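You operate a simulated robot arm through the tools that you are given. There is no shell and no other tool. Be economical: measure what you need, move in short steps, check, and stop when the job is done.

You run a simulated robot arm. Do the job below in one go: nothing can be reset, and whatever is moved stays where it is left.

Task
Shut the wrap bench drawer.

The check looks at the end state, three seconds after you hand in, the way a careful person would. Anything else that was tipped, shoved, dropped, spilled or broken makes it a failure.

Robot
A 7-joint arm with a two-finger parallel gripper, fixed in place. Base frame: the origin is at the foot of the arm, x ahead of it, y to its left, z up. Lengths are in m, angles in degrees, forces in N, time in s.
With the tool pointing down near the work surface it reaches from about 0.12 to 0.66 m from the base axis. Its first joint turns from -66.0 to 66.0 degrees. Payload 2.4 kg.
The tool frame sits at the grasp point between the pads (the TCP): z along the fingers, y along the line on which they close. The tips reach 0.03 m beyond it. Largest opening 0.094 m; finger width 0.028, thickness 0.01; the body of the gripper, 0.05 by 0.096 m, starts 0.055 m behind the TCP.
Orientation is that of the tool frame in the base frame, as [roll, pitch, yaw] about the fixed x, y, z axes, in that order (R = Rz(yaw) Ry(pitch) Rx(roll)). With the fingers straight down and closing along the base's y, the tool's x points along the base's -x, its y along +y and its z along -z.

Tools
- The arm moves only by the tool drive_tool. Its argument "commands" is a list of rows, each an object of numbers (a shift or turn left out is 0, a gripper value left out holds the last): "jaw": the opening in per cent of the stroke, from 0 (shut) to 100 (fully open); "dx", "dy", "dz": the shift along the base's x, y, z in units of 100 mm (1.0 is 100 mm); "ax", "ay", "az": the turn, a rotation vector about the base's x, y, z in units of 180 degrees (1.0 is 180 degrees). In form: [{"jaw": .., "dx": .., "dy": .., "dz": .., "ax": .., "ay": .., "az": ..}, ...]. A call has 1 to 12 rows; each row is the pose to reach, as a shift and turn from the pose commanded when the call began. A call with a number of a shift or a turn outside -1 to 1 is refused whole. Rows are played at 5 a second. More than 0.05 m and 8.6 degrees between two rows, or a gripper value outside its range, and nothing of the call is played. Where a pose cannot be reached the arm comes as near as it can. A force on the tool above 40 N (or 10 N above the force at the start of the call, whichever is more), or a blocked arm, ends the call early, and 0.2 s more pass. The fingers move at their own pace (about 0.153 m/s each) and stop on an object; they squeeze with about 28 N. The grip force told is the motor's: it shows also when the fingers shut on nothing. Time passes only in rows, and 0.2 s behind the last, so rows that repeat a pose let the fingers close. It gives the time, the measured TCP pose, the force on the tool (base axes), the opening and the grip force at its end, in the units of the frame above (readings bear some noise), and new pictures: "views" is both (left out), scene, wrist or none.
- Cameras (640 x 400 px; columns grow to the right, rows downward): "scene" is fixed at [0.0189, 0.4732, 1.4234]; the picture's right is [-0.87, -0.49, 0.00], its down [-0.37, 0.66, -0.66] and it looks along [0.32, -0.57, -0.75] (base axes); focal length 330 px, centre (320, 200). "wrist" rides on the gripper at [-0.037, 0, -0.058] in the tool frame; the picture's right is [0.00, -1.00, 0.00], its down [0.97, 0.00, -0.24] and it looks along [0.24, 0.00, 0.97] (tool axes); focal length 218 px, centre (320, 200).
- pixel_to_xyz(camera, pixels): for up to 12 pixels [column, row] of the newest picture of that camera ("zoom" is the newest enlarged one), the place [x, y, z] in the base frame of the surface seen there, good to about 0.003 m. It takes no simulated time.
- enlarge(camera, box): a new picture of the part [left, top, right, bottom] of that camera's present view, enlarged. It takes no simulated time.
- hand_in(): hands the job in; it is judged then, once.

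Work in short steps. Measure before you move; look again where a grasp or a placing could have gone wrong, and mend it. You have 60 turns and 120 pictures in all, those below and enlarged ones among them. Open the gripper and draw the arm clear of the work before you hand the job in, unless the task says otherwise; then end with one line.

The tools are called after "Emit:" as a command line: name --argument value ..., lists and objects as JSON in quotes. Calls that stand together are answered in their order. drive_tool: Moves the arm, as the interface text tells. Its arguments: {"type":"object","properties":{"commands":{"type":"array","items":{"type":"object","properties":{"jaw":{"type":"number"},"dx":{"type":"number"},"dy":{"type":"number"},"dz":{"type":"number"},"ax":{"type":"number"},"ay":{"type":"number"},"az":{"type":"number"}}}},"views":{"type":"string","enum":["both","scene","wrist","none"]}},"required":["commands"]} The other tools are called the same way: pixel_to_xyz (camera, pixels) gives the place of the surface under pixels of a picture; enlarge (camera, box) takes an enlarged picture of a part of a camera's view; hand_in () hands the job in.

At the start:

```text
clock: 0.0
tool_pos: [0.3421, -0.2276, 0.9947]
ee_rot: [-180.0, -0.1, -180.0]
ft_force: [-0.1, -0.2, -0.2]
opening: 0.0939
grasp_force: 0.0
```

scene: 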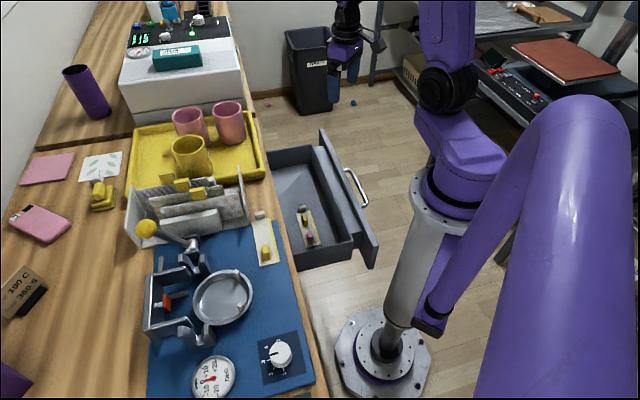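
wrist: 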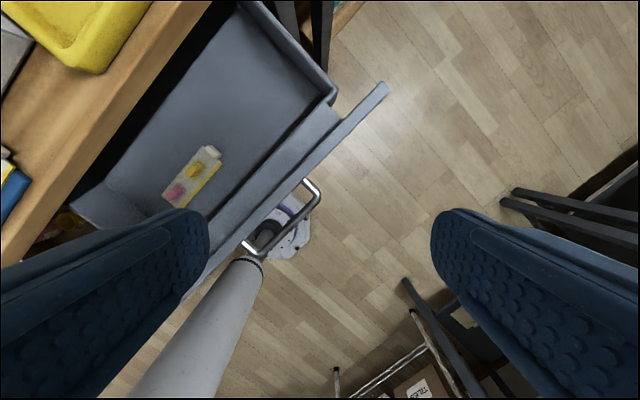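

The open drawer is at about (320,200) in the scene view, with its handle at (357,187). I'll measure its front, its handle and the bench edge, and check that nothing sticks up in it.

Emit:
enlarge --camera "scene" --box '[220, 100, 420, 290]'

Emit:
pixel_to_xyz --camera "scene" --pixels '[[322, 133], [373, 245], [347, 172], [366, 203], [345, 200], [268, 153], [300, 268], [308, 235], [350, 248], [320, 150], [245, 120], [310, 340]]'

Emit:
pixel_to_xyz --camera "wrist" --pixels '[[384, 88], [312, 190], [250, 249], [318, 145], [335, 95], [240, 10], [75, 205], [190, 30], [20, 250], [195, 175], [210, 240], [280, 222]]'

```text
2.11 times, centred on (320, 195) of scene
```

zoom: 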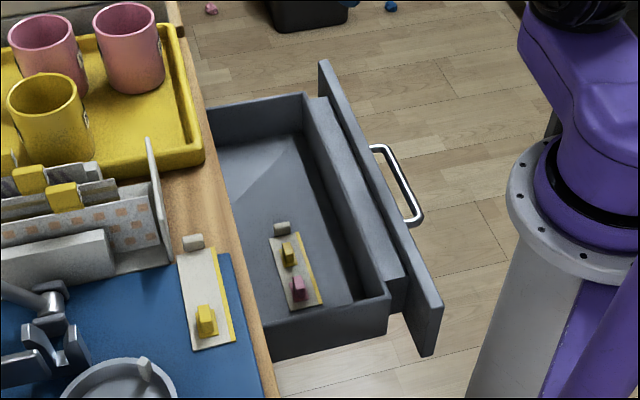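

```text
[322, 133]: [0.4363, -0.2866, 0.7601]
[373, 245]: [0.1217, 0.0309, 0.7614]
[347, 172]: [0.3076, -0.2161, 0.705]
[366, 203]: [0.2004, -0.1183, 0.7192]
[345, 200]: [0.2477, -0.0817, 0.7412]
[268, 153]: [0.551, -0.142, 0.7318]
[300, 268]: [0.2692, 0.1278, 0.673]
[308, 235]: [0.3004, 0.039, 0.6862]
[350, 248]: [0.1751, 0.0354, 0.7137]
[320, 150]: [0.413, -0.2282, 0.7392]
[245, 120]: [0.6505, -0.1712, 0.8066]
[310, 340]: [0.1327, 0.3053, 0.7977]
```

```text
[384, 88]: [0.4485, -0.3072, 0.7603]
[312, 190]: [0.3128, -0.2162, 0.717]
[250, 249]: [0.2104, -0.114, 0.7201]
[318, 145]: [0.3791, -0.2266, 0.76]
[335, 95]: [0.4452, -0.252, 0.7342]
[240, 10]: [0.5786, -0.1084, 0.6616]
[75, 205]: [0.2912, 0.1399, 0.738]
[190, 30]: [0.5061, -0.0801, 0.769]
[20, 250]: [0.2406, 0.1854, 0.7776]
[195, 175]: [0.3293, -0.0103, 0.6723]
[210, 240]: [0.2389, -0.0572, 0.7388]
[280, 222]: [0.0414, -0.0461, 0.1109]
```

The drawer closes along (0.707, 0.707). The panel front is at s≈0.10, the bench edge at s≈0.30, and the handle is centred near (0.262, -0.165, 0.72). First, up high, I'll turn the tool 45° so it faces the handle and move back towards the robot side of it.

Emit:
drive_tool --commands '[{"jaw": 50, "az": 0.04, "dx": -0.15}, {"az": 0.08, "dx": -0.3}, {"az": 0.12, "dx": -0.45, "dy": 0.05}, {"az": 0.16, "dx": -0.6, "dy": 0.1}, {"az": 0.2, "dx": -0.75, "dy": 0.15}, {"az": 0.25, "dx": -0.95, "dy": 0.2}, {"az": 0.25, "dx": -0.95, "dy": 0.2}]'

```text
refused: row 6 steps farther than a row can; nothing moved
```

Row 6 turned too far in one step, so I'll use smaller steps.

Emit:
drive_tool --commands '[{"jaw": 50, "az": 0.04, "dx": -0.15}, {"az": 0.08, "dx": -0.3}, {"az": 0.12, "dx": -0.45, "dy": 0.05}, {"az": 0.16, "dx": -0.6, "dy": 0.1}, {"az": 0.2, "dx": -0.75, "dy": 0.15}, {"az": 0.23, "dx": -0.85, "dy": 0.2}, {"az": 0.25, "dx": -0.95, "dy": 0.2}, {"az": 0.25, "dx": -0.95, "dy": 0.2}]'

```text
clock: 1.8
tool_pos: [0.2465, -0.2068, 0.9948]
ee_rot: [180.0, 0.0, -134.9]
ft_force: [-0.6, 0.9, 1.3]
opening: 0.0469
grasp_force: 0.1
```

scene: 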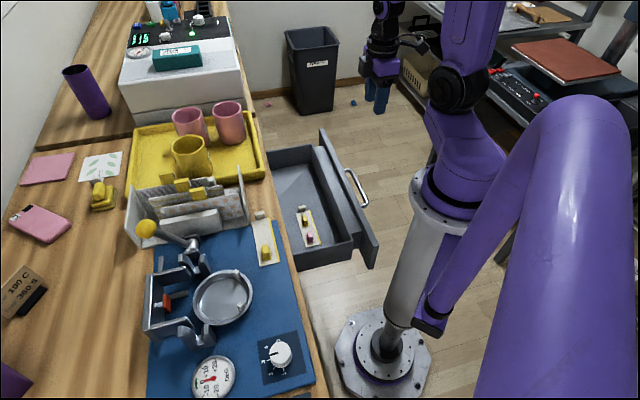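
wrist: 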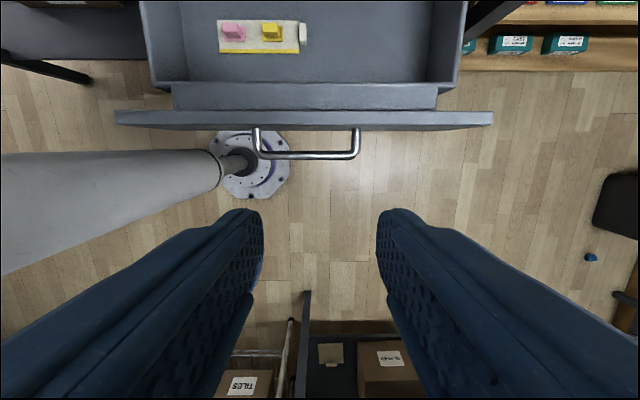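

The tool is square to the drawer, with the handle bar centred near (308,155). I'll measure the handle again while moving back, tilting 15° and starting down.

Emit:
pixel_to_xyz --camera "wrist" --pixels '[[262, 154], [308, 155], [355, 154], [308, 158], [308, 116], [308, 128], [130, 117], [480, 118]]'

Emit:
drive_tool --commands '[{"dx": -0.15, "dy": -0.1, "ax": 0.02, "ay": -0.02}, {"dx": -0.3, "dy": -0.15, "ax": 0.04, "ay": -0.04}, {"dx": -0.4, "dy": -0.15, "ax": 0.059, "ay": -0.059}, {"dx": -0.4, "dy": -0.15, "dz": -0.3, "ax": 0.059, "ay": -0.059}, {"dx": -0.4, "dy": -0.15, "dz": -0.65, "ax": 0.059, "ay": -0.059}, {"dx": -0.4, "dy": -0.15, "dz": -1.0, "ax": 0.059, "ay": -0.059}, {"dx": -0.4, "dy": -0.15, "dz": -1.0, "ax": 0.059, "ay": -0.059}]'

```text
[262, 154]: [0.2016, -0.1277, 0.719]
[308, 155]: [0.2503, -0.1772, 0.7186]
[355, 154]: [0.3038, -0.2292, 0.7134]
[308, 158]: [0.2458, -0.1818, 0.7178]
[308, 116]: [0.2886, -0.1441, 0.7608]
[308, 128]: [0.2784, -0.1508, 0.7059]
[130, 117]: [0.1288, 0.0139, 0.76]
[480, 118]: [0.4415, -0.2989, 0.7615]
```

```text
clock: 3.4
tool_pos: [0.226, -0.2476, 0.8946]
ee_rot: [179.8, 14.9, -135.1]
ft_force: [0.4, 0.4, -0.1]
opening: 0.0471
grasp_force: 0.1
out of reach, approached as far as the arm can: row 1, 2, 3, 4, 5, 6, 7
```

scene: 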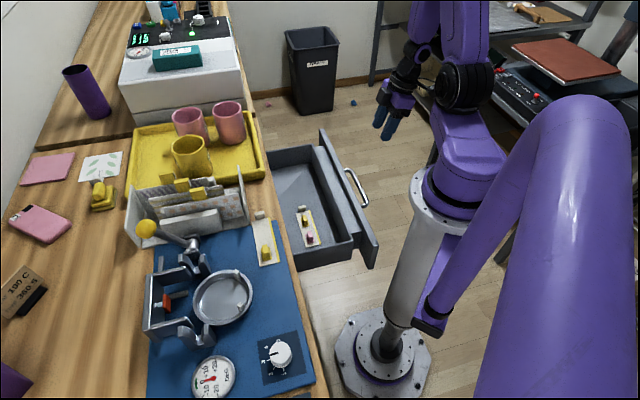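
wrist: 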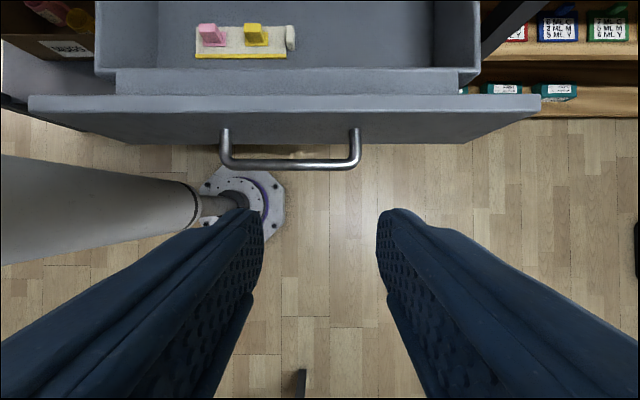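

The arm couldn't pull back all the way. It sits at s≈-0.015, which is clear of the handle's outer face (s≈0.045), but about 33 mm off along the bar. I'll go down from here and centre it later.

Emit:
drive_tool --commands '[{"dx": 0.1, "dy": -0.15, "dz": -0.25}, {"dx": 0.2, "dy": -0.25, "dz": -0.5}, {"dx": 0.2, "dy": -0.25, "dz": -0.8}, {"dx": 0.2, "dy": -0.25, "dz": -1.0}, {"dx": 0.2, "dy": -0.25, "dz": -1.0}]'

```text
clock: 4.6
tool_pos: [0.2783, -0.2919, 0.8147]
ee_rot: [179.9, 15.1, -134.6]
ft_force: [1.6, 0.9, -0.2]
opening: 0.0472
grasp_force: 0.1
out of reach, approached as far as the arm can: row 1, 2, 3, 4
```

scene: 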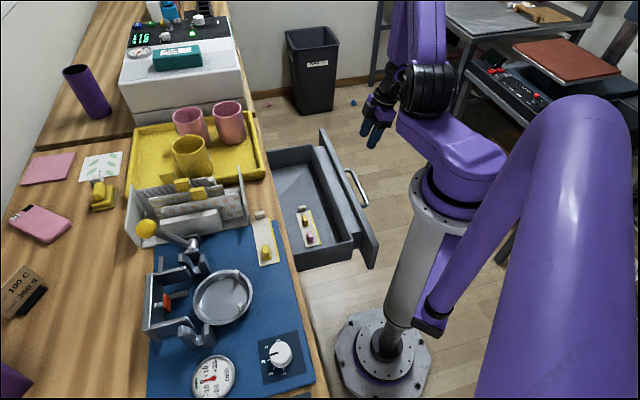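
wrist: 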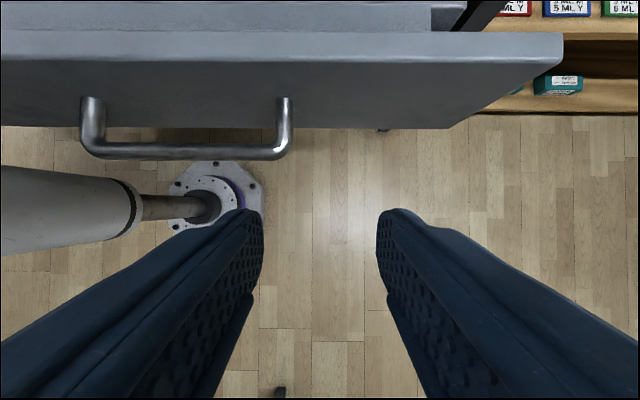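

With the tilt, the low positions close to the base can't be reached (the arm was pushed out to radius 0.40). A vertical tool should reach them, so I'll rise, undo the tilt and move over to the handle's centre line.

Emit:
drive_tool --commands '[{"dz": 0.3, "ax": -0.02, "ay": 0.02}, {"dz": 0.6, "ax": -0.04, "ay": 0.04}, {"dz": 0.8, "ax": -0.059, "ay": 0.059}, {"dz": 0.8, "dx": -0.3, "dy": 0.35, "ax": -0.059, "ay": 0.059}, {"dz": 0.8, "dx": -0.6, "dy": 0.7, "ax": -0.059, "ay": 0.059}, {"dz": 0.8, "dx": -0.6, "dy": 0.7, "ax": -0.059, "ay": 0.059}]' --views "wrist"

```text
clock: 6.0
tool_pos: [0.1877, -0.201, 0.8781]
ee_rot: [-180.0, 0.0, -135.0]
ft_force: [0.0, 0.1, -1.1]
opening: 0.0469
grasp_force: 0.0
out of reach, approached as far as the arm can: row 3
```

wrist: 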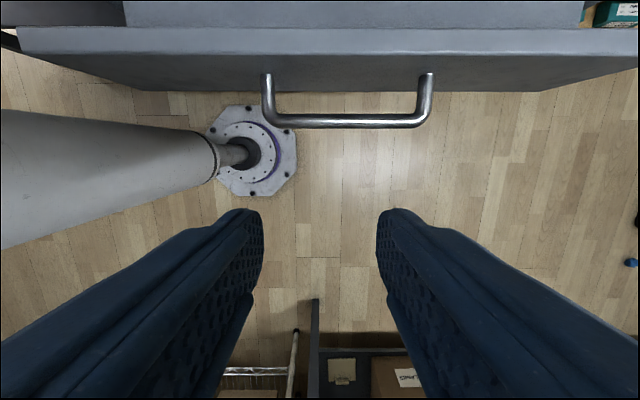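

The vertical tool reaches fine: I'm at s≈-0.009, slightly left of centre (handle centre at column 347). I'll shift to the centre and go down in front of the bar.

Emit:
drive_tool --commands '[{"dx": 0.19, "dy": -0.19}, {"dx": 0.19, "dy": -0.19, "dz": -0.3}, {"dx": 0.19, "dy": -0.19, "dz": -0.65}, {"dx": 0.19, "dy": -0.19, "dz": -1.0}, {"dx": 0.19, "dy": -0.19, "dz": -1.0}]'

```text
clock: 7.2
tool_pos: [0.2061, -0.2212, 0.7799]
ee_rot: [180.0, 0.0, -135.0]
ft_force: [0.3, 0.1, 0.1]
opening: 0.0472
grasp_force: 0.1
```

scene: 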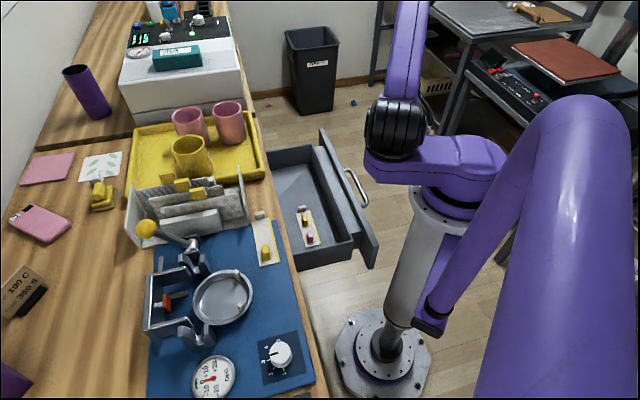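
wrist: 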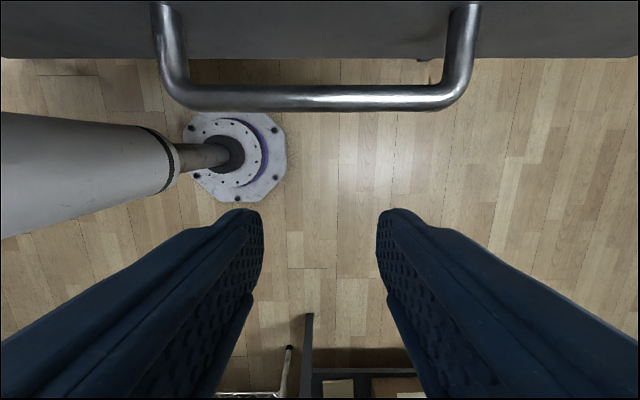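

The tool is centred on the bar. I'll go down to z≈0.727, then ease forward 30 mm.

Emit:
drive_tool --commands '[{"dz": -0.27}, {"dz": -0.53}, {"dz": -0.53}, {"dz": -0.53, "dx": 0.07, "dy": 0.07}, {"dz": -0.53, "dx": 0.14, "dy": 0.14}, {"dz": -0.53, "dx": 0.21, "dy": 0.21}, {"dz": -0.53, "dx": 0.21, "dy": 0.21}]' --views "wrist"

```text
clock: 8.8
tool_pos: [0.2272, -0.2002, 0.7279]
ee_rot: [180.0, 0.0, -135.0]
ft_force: [-0.5, 0.5, 0.4]
opening: 0.047
grasp_force: 0.0
```

wrist: 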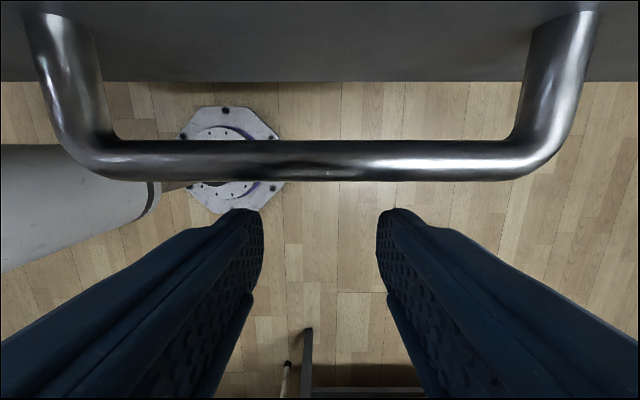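

The bar is now just ahead of both fingertips and centred. I'll push along (1,1) in slow steps.

Emit:
drive_tool --commands '[{"dx": 0.05, "dy": 0.05}, {"dx": 0.1, "dy": 0.1}, {"dx": 0.15, "dy": 0.15}, {"dx": 0.2, "dy": 0.2}, {"dx": 0.25, "dy": 0.25}, {"dx": 0.3, "dy": 0.3}, {"dx": 0.35, "dy": 0.35}, {"dx": 0.4, "dy": 0.4}, {"dx": 0.45, "dy": 0.45}, {"dx": 0.5, "dy": 0.5}]'

```text
clock: 11.0
tool_pos: [0.2768, -0.1512, 0.7253]
ee_rot: [180.0, -0.1, -135.0]
ft_force: [-0.4, -0.5, 0.1]
opening: 0.0465
grasp_force: 0.1
```

scene: 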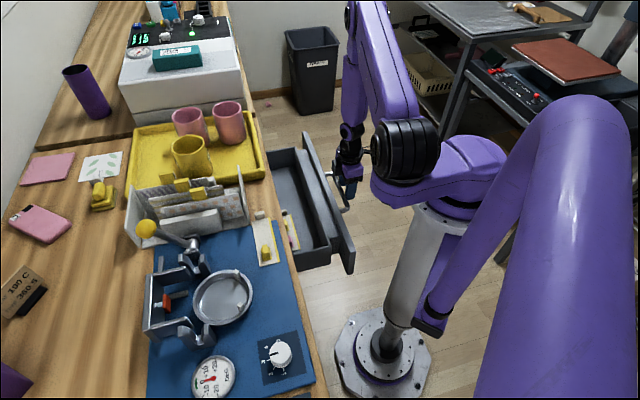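
wrist: 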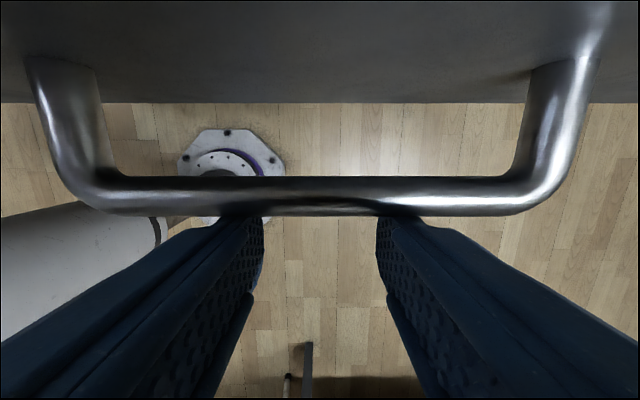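

The drawer slides freely and stays square, with both fingers on the bar. I'll keep pushing another 70 mm.

Emit:
drive_tool --commands '[{"dx": 0.05, "dy": 0.05}, {"dx": 0.1, "dy": 0.1}, {"dx": 0.15, "dy": 0.15}, {"dx": 0.2, "dy": 0.2}, {"dx": 0.25, "dy": 0.25}, {"dx": 0.3, "dy": 0.3}, {"dx": 0.35, "dy": 0.35}, {"dx": 0.4, "dy": 0.4}, {"dx": 0.45, "dy": 0.45}, {"dx": 0.5, "dy": 0.5}]'

```text
clock: 13.2
tool_pos: [0.3262, -0.1, 0.726]
ee_rot: [-180.0, 0.0, -134.9]
ft_force: [-1.0, -0.2, -0.4]
opening: 0.0468
grasp_force: 0.4
```

scene: 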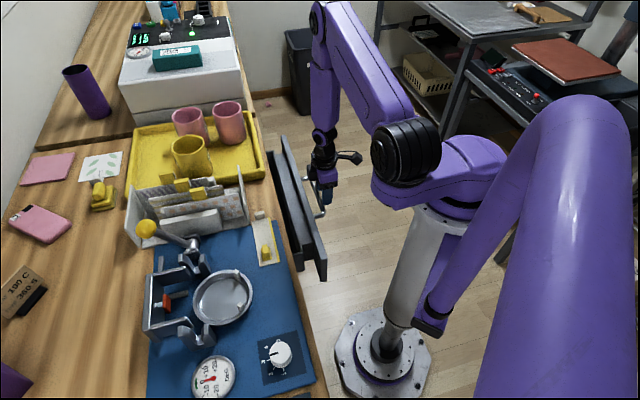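
wrist: 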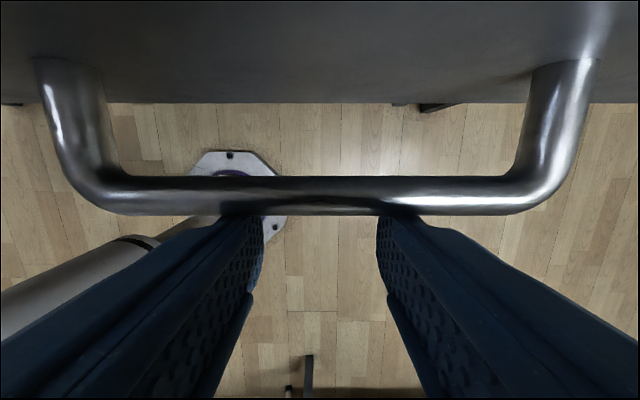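

About 60–70 mm is left and the force is negligible. I'll go on in slow steps and watch for the end stop.

Emit:
drive_tool --commands '[{"dx": 0.04, "dy": 0.04}, {"dx": 0.08, "dy": 0.08}, {"dx": 0.12, "dy": 0.12}, {"dx": 0.16, "dy": 0.16}, {"dx": 0.2, "dy": 0.2}, {"dx": 0.24, "dy": 0.24}, {"dx": 0.28, "dy": 0.28}, {"dx": 0.32, "dy": 0.32}]'

```text
clock: 15.0
tool_pos: [0.3598, -0.0669, 0.726]
ee_rot: [180.0, 0.0, -135.0]
ft_force: [-0.9, -0.4, 1.3]
opening: 0.0468
grasp_force: 0.0
```

scene: 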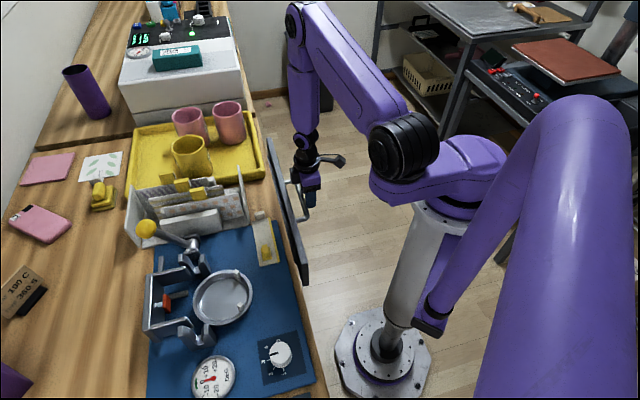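
wrist: 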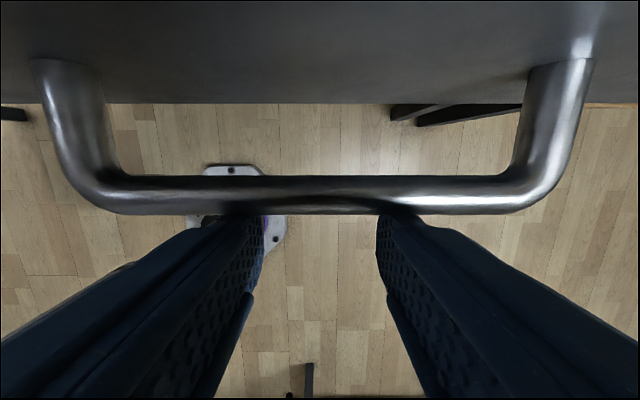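

The panel is close to the bench edge but still a little out. I'll take finer steps until it meets the stop.

Emit:
drive_tool --commands '[{"dx": 0.025, "dy": 0.025}, {"dx": 0.05, "dy": 0.05}, {"dx": 0.075, "dy": 0.075}, {"dx": 0.1, "dy": 0.1}, {"dx": 0.125, "dy": 0.125}, {"dx": 0.15, "dy": 0.15}, {"dx": 0.175, "dy": 0.175}, {"dx": 0.2, "dy": 0.2}]'

Emit:
enlarge --camera "scene" --box '[220, 110, 380, 290]'

```text
clock: 16.8
tool_pos: [0.3792, -0.0478, 0.7243]
ee_rot: [-180.0, 0.0, -135.1]
ft_force: [-0.5, -0.6, 0.2]
opening: 0.0471
grasp_force: 0.0
```

scene: 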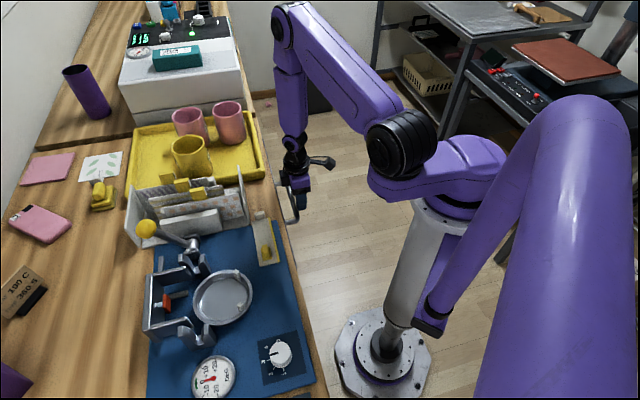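
wrist: 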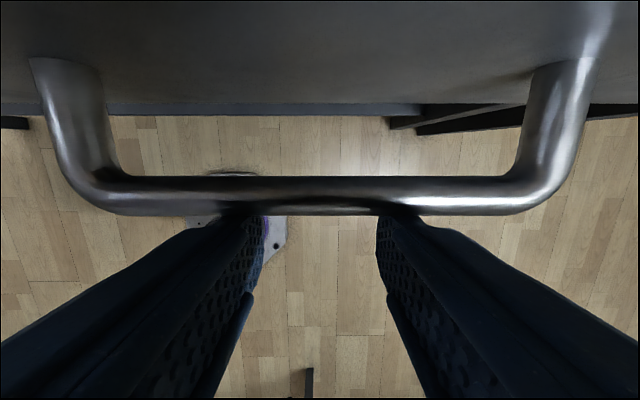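

```text
2.22 times, centred on (300, 200) of scene
```

zoom: 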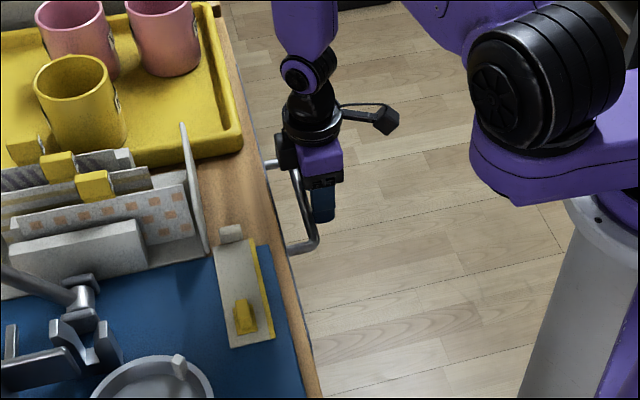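

Still no stop force (TCP s≈0.234), though the panel now looks about flush with the bench edge. I'll continue in 2 mm steps and watch the force.

Emit:
drive_tool --commands '[{"dx": 0.015, "dy": 0.015}, {"dx": 0.03, "dy": 0.03}, {"dx": 0.045, "dy": 0.045}, {"dx": 0.06, "dy": 0.06}, {"dx": 0.075, "dy": 0.075}, {"dx": 0.09, "dy": 0.09}]'

Emit:
enlarge --camera "scene" --box '[250, 140, 330, 240]'

```text
clock: 18.2
tool_pos: [0.3877, -0.0389, 0.7276]
ee_rot: [179.9, 0.0, -135.1]
ft_force: [-0.1, 0.1, 0.2]
opening: 0.0469
grasp_force: 0.0
```

scene: 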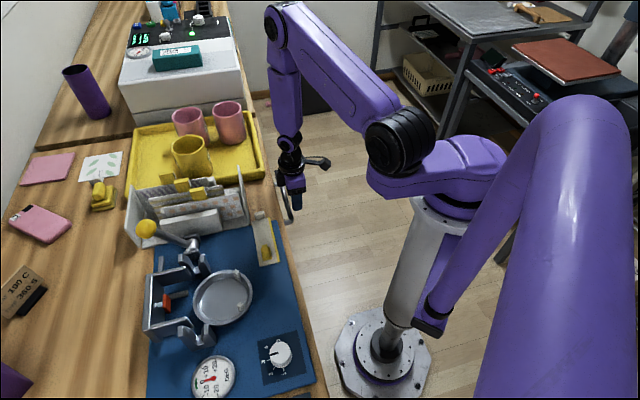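
wrist: 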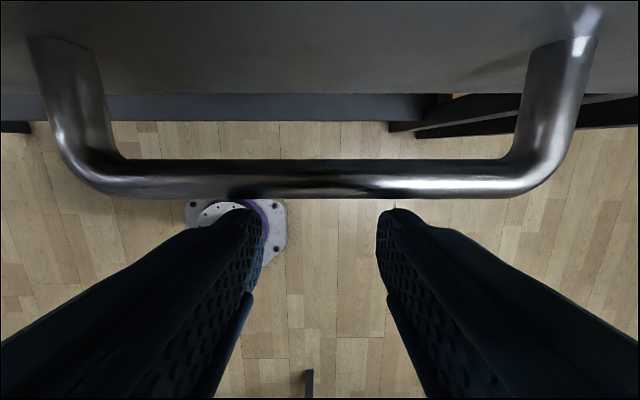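

```text
4.00 times, centred on (290, 190) of scene
```

zoom: 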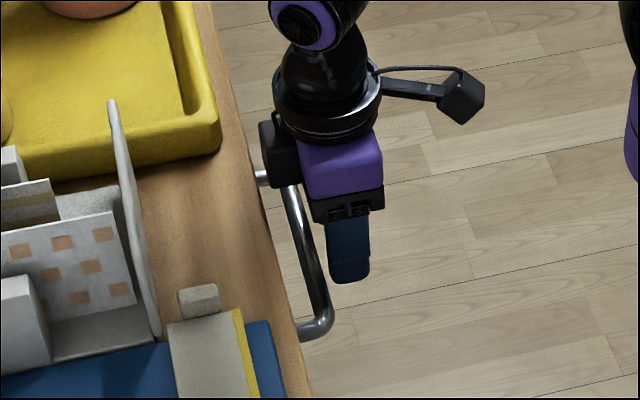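

The bar has moved ahead of the fingertips by itself (rows 165–195, with a gap to the tips), so a self-closing catch seems to have pulled the drawer in. I'll measure the bar, then press gently to confirm it's against the stop.

Emit:
drive_tool --commands '[{"dx": 0.015, "dy": 0.015}, {"dx": 0.03, "dy": 0.03}, {"dx": 0.045, "dy": 0.045}, {"dx": 0.06, "dy": 0.06}]' --views "wrist"

Emit:
pixel_to_xyz --camera "wrist" --pixels '[[320, 180], [320, 195], [320, 40], [150, 180], [480, 180]]'

```text
clock: 19.2
tool_pos: [0.3917, -0.0339, 0.7256]
ee_rot: [179.6, -0.2, -135.2]
ft_force: [-13.5, -15.6, -0.5]
opening: 0.046
grasp_force: 0.1
```

wrist: 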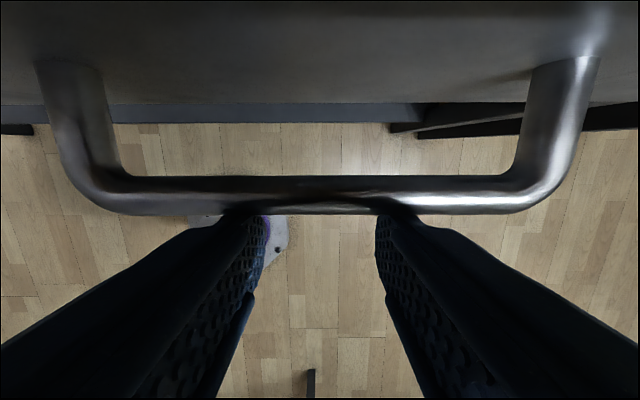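

```text
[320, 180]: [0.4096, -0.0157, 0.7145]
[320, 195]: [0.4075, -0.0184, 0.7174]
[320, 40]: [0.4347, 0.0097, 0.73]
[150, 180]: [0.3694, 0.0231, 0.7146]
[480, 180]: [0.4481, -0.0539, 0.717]
```

With the fingers on the bar there's about 20 N of resistance, so the drawer is on its stop. I'll back straight off, then rise.

Emit:
drive_tool --commands '[{"dx": -0.1, "dy": -0.1}, {"dx": -0.3, "dy": -0.3}, {"dx": -0.5, "dy": -0.5}, {"dx": -0.7, "dy": -0.7}, {"dx": -0.9, "dy": -0.9}, {"dx": -0.9, "dy": -0.9, "dz": 0.3}, {"dx": -0.9, "dy": -0.9, "dz": 0.65}, {"dx": -0.9, "dy": -0.9, "dz": 1.0}, {"dx": -0.9, "dy": -0.9, "dz": 1.0, "jaw": 100}, {"dx": -0.9, "dy": -0.9, "dz": 1.0, "jaw": 100}]'

Emit:
enlarge --camera "scene" --box '[220, 120, 360, 280]'

Emit:
pixel_to_xyz --camera "wrist" --pixels '[[320, 10], [320, 25], [320, 40], [320, 60]]'

```text
clock: 21.4
tool_pos: [0.3029, -0.1192, 0.8268]
ee_rot: [-180.0, -0.1, -135.0]
ft_force: [-0.9, -0.1, 0.4]
opening: 0.094
grasp_force: 0.1
```

scene: 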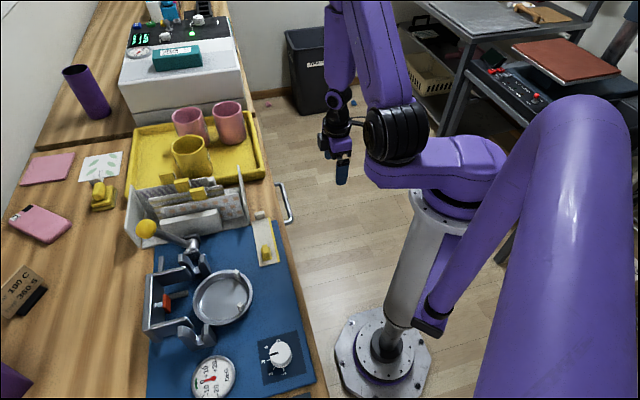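
wrist: 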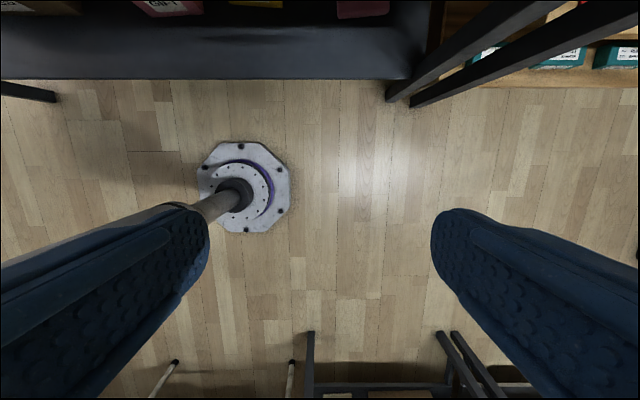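

```text
2.50 times, centred on (290, 200) of scene
```

zoom: 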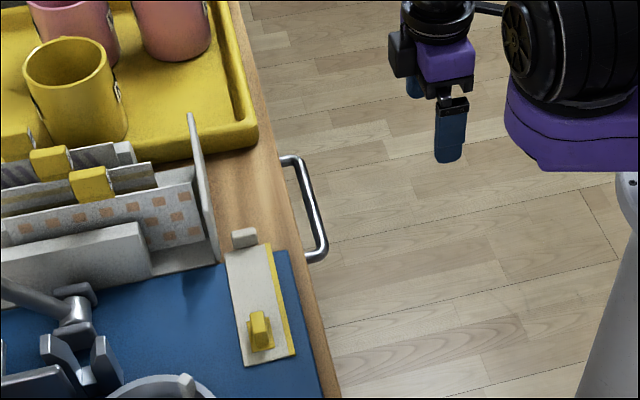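

```text
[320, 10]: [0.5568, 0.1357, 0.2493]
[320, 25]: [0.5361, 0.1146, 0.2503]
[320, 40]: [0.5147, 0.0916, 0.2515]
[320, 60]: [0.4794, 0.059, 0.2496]
```

Only the handle now shows past the bench edge. I'll measure the bar once more to check it hasn't rebounded.

Emit:
pixel_to_xyz --camera "zoom" --pixels '[[306, 190], [313, 215], [318, 235]]'

```text
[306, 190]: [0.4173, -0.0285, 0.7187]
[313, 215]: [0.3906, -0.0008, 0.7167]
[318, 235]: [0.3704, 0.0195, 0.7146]
```

The bar is at s≈0.276, against about 0.278 when pressed on the stop. That's the same within measuring error, so the drawer has stayed shut. The gripper is open and clear, so I'm handing in.

Emit:
hand_in

```text
The job is handed in.
```

The wrap bench drawer is shut against its stop, nothing else on the bench appears to have moved, and the arm is clear with the gripper open.
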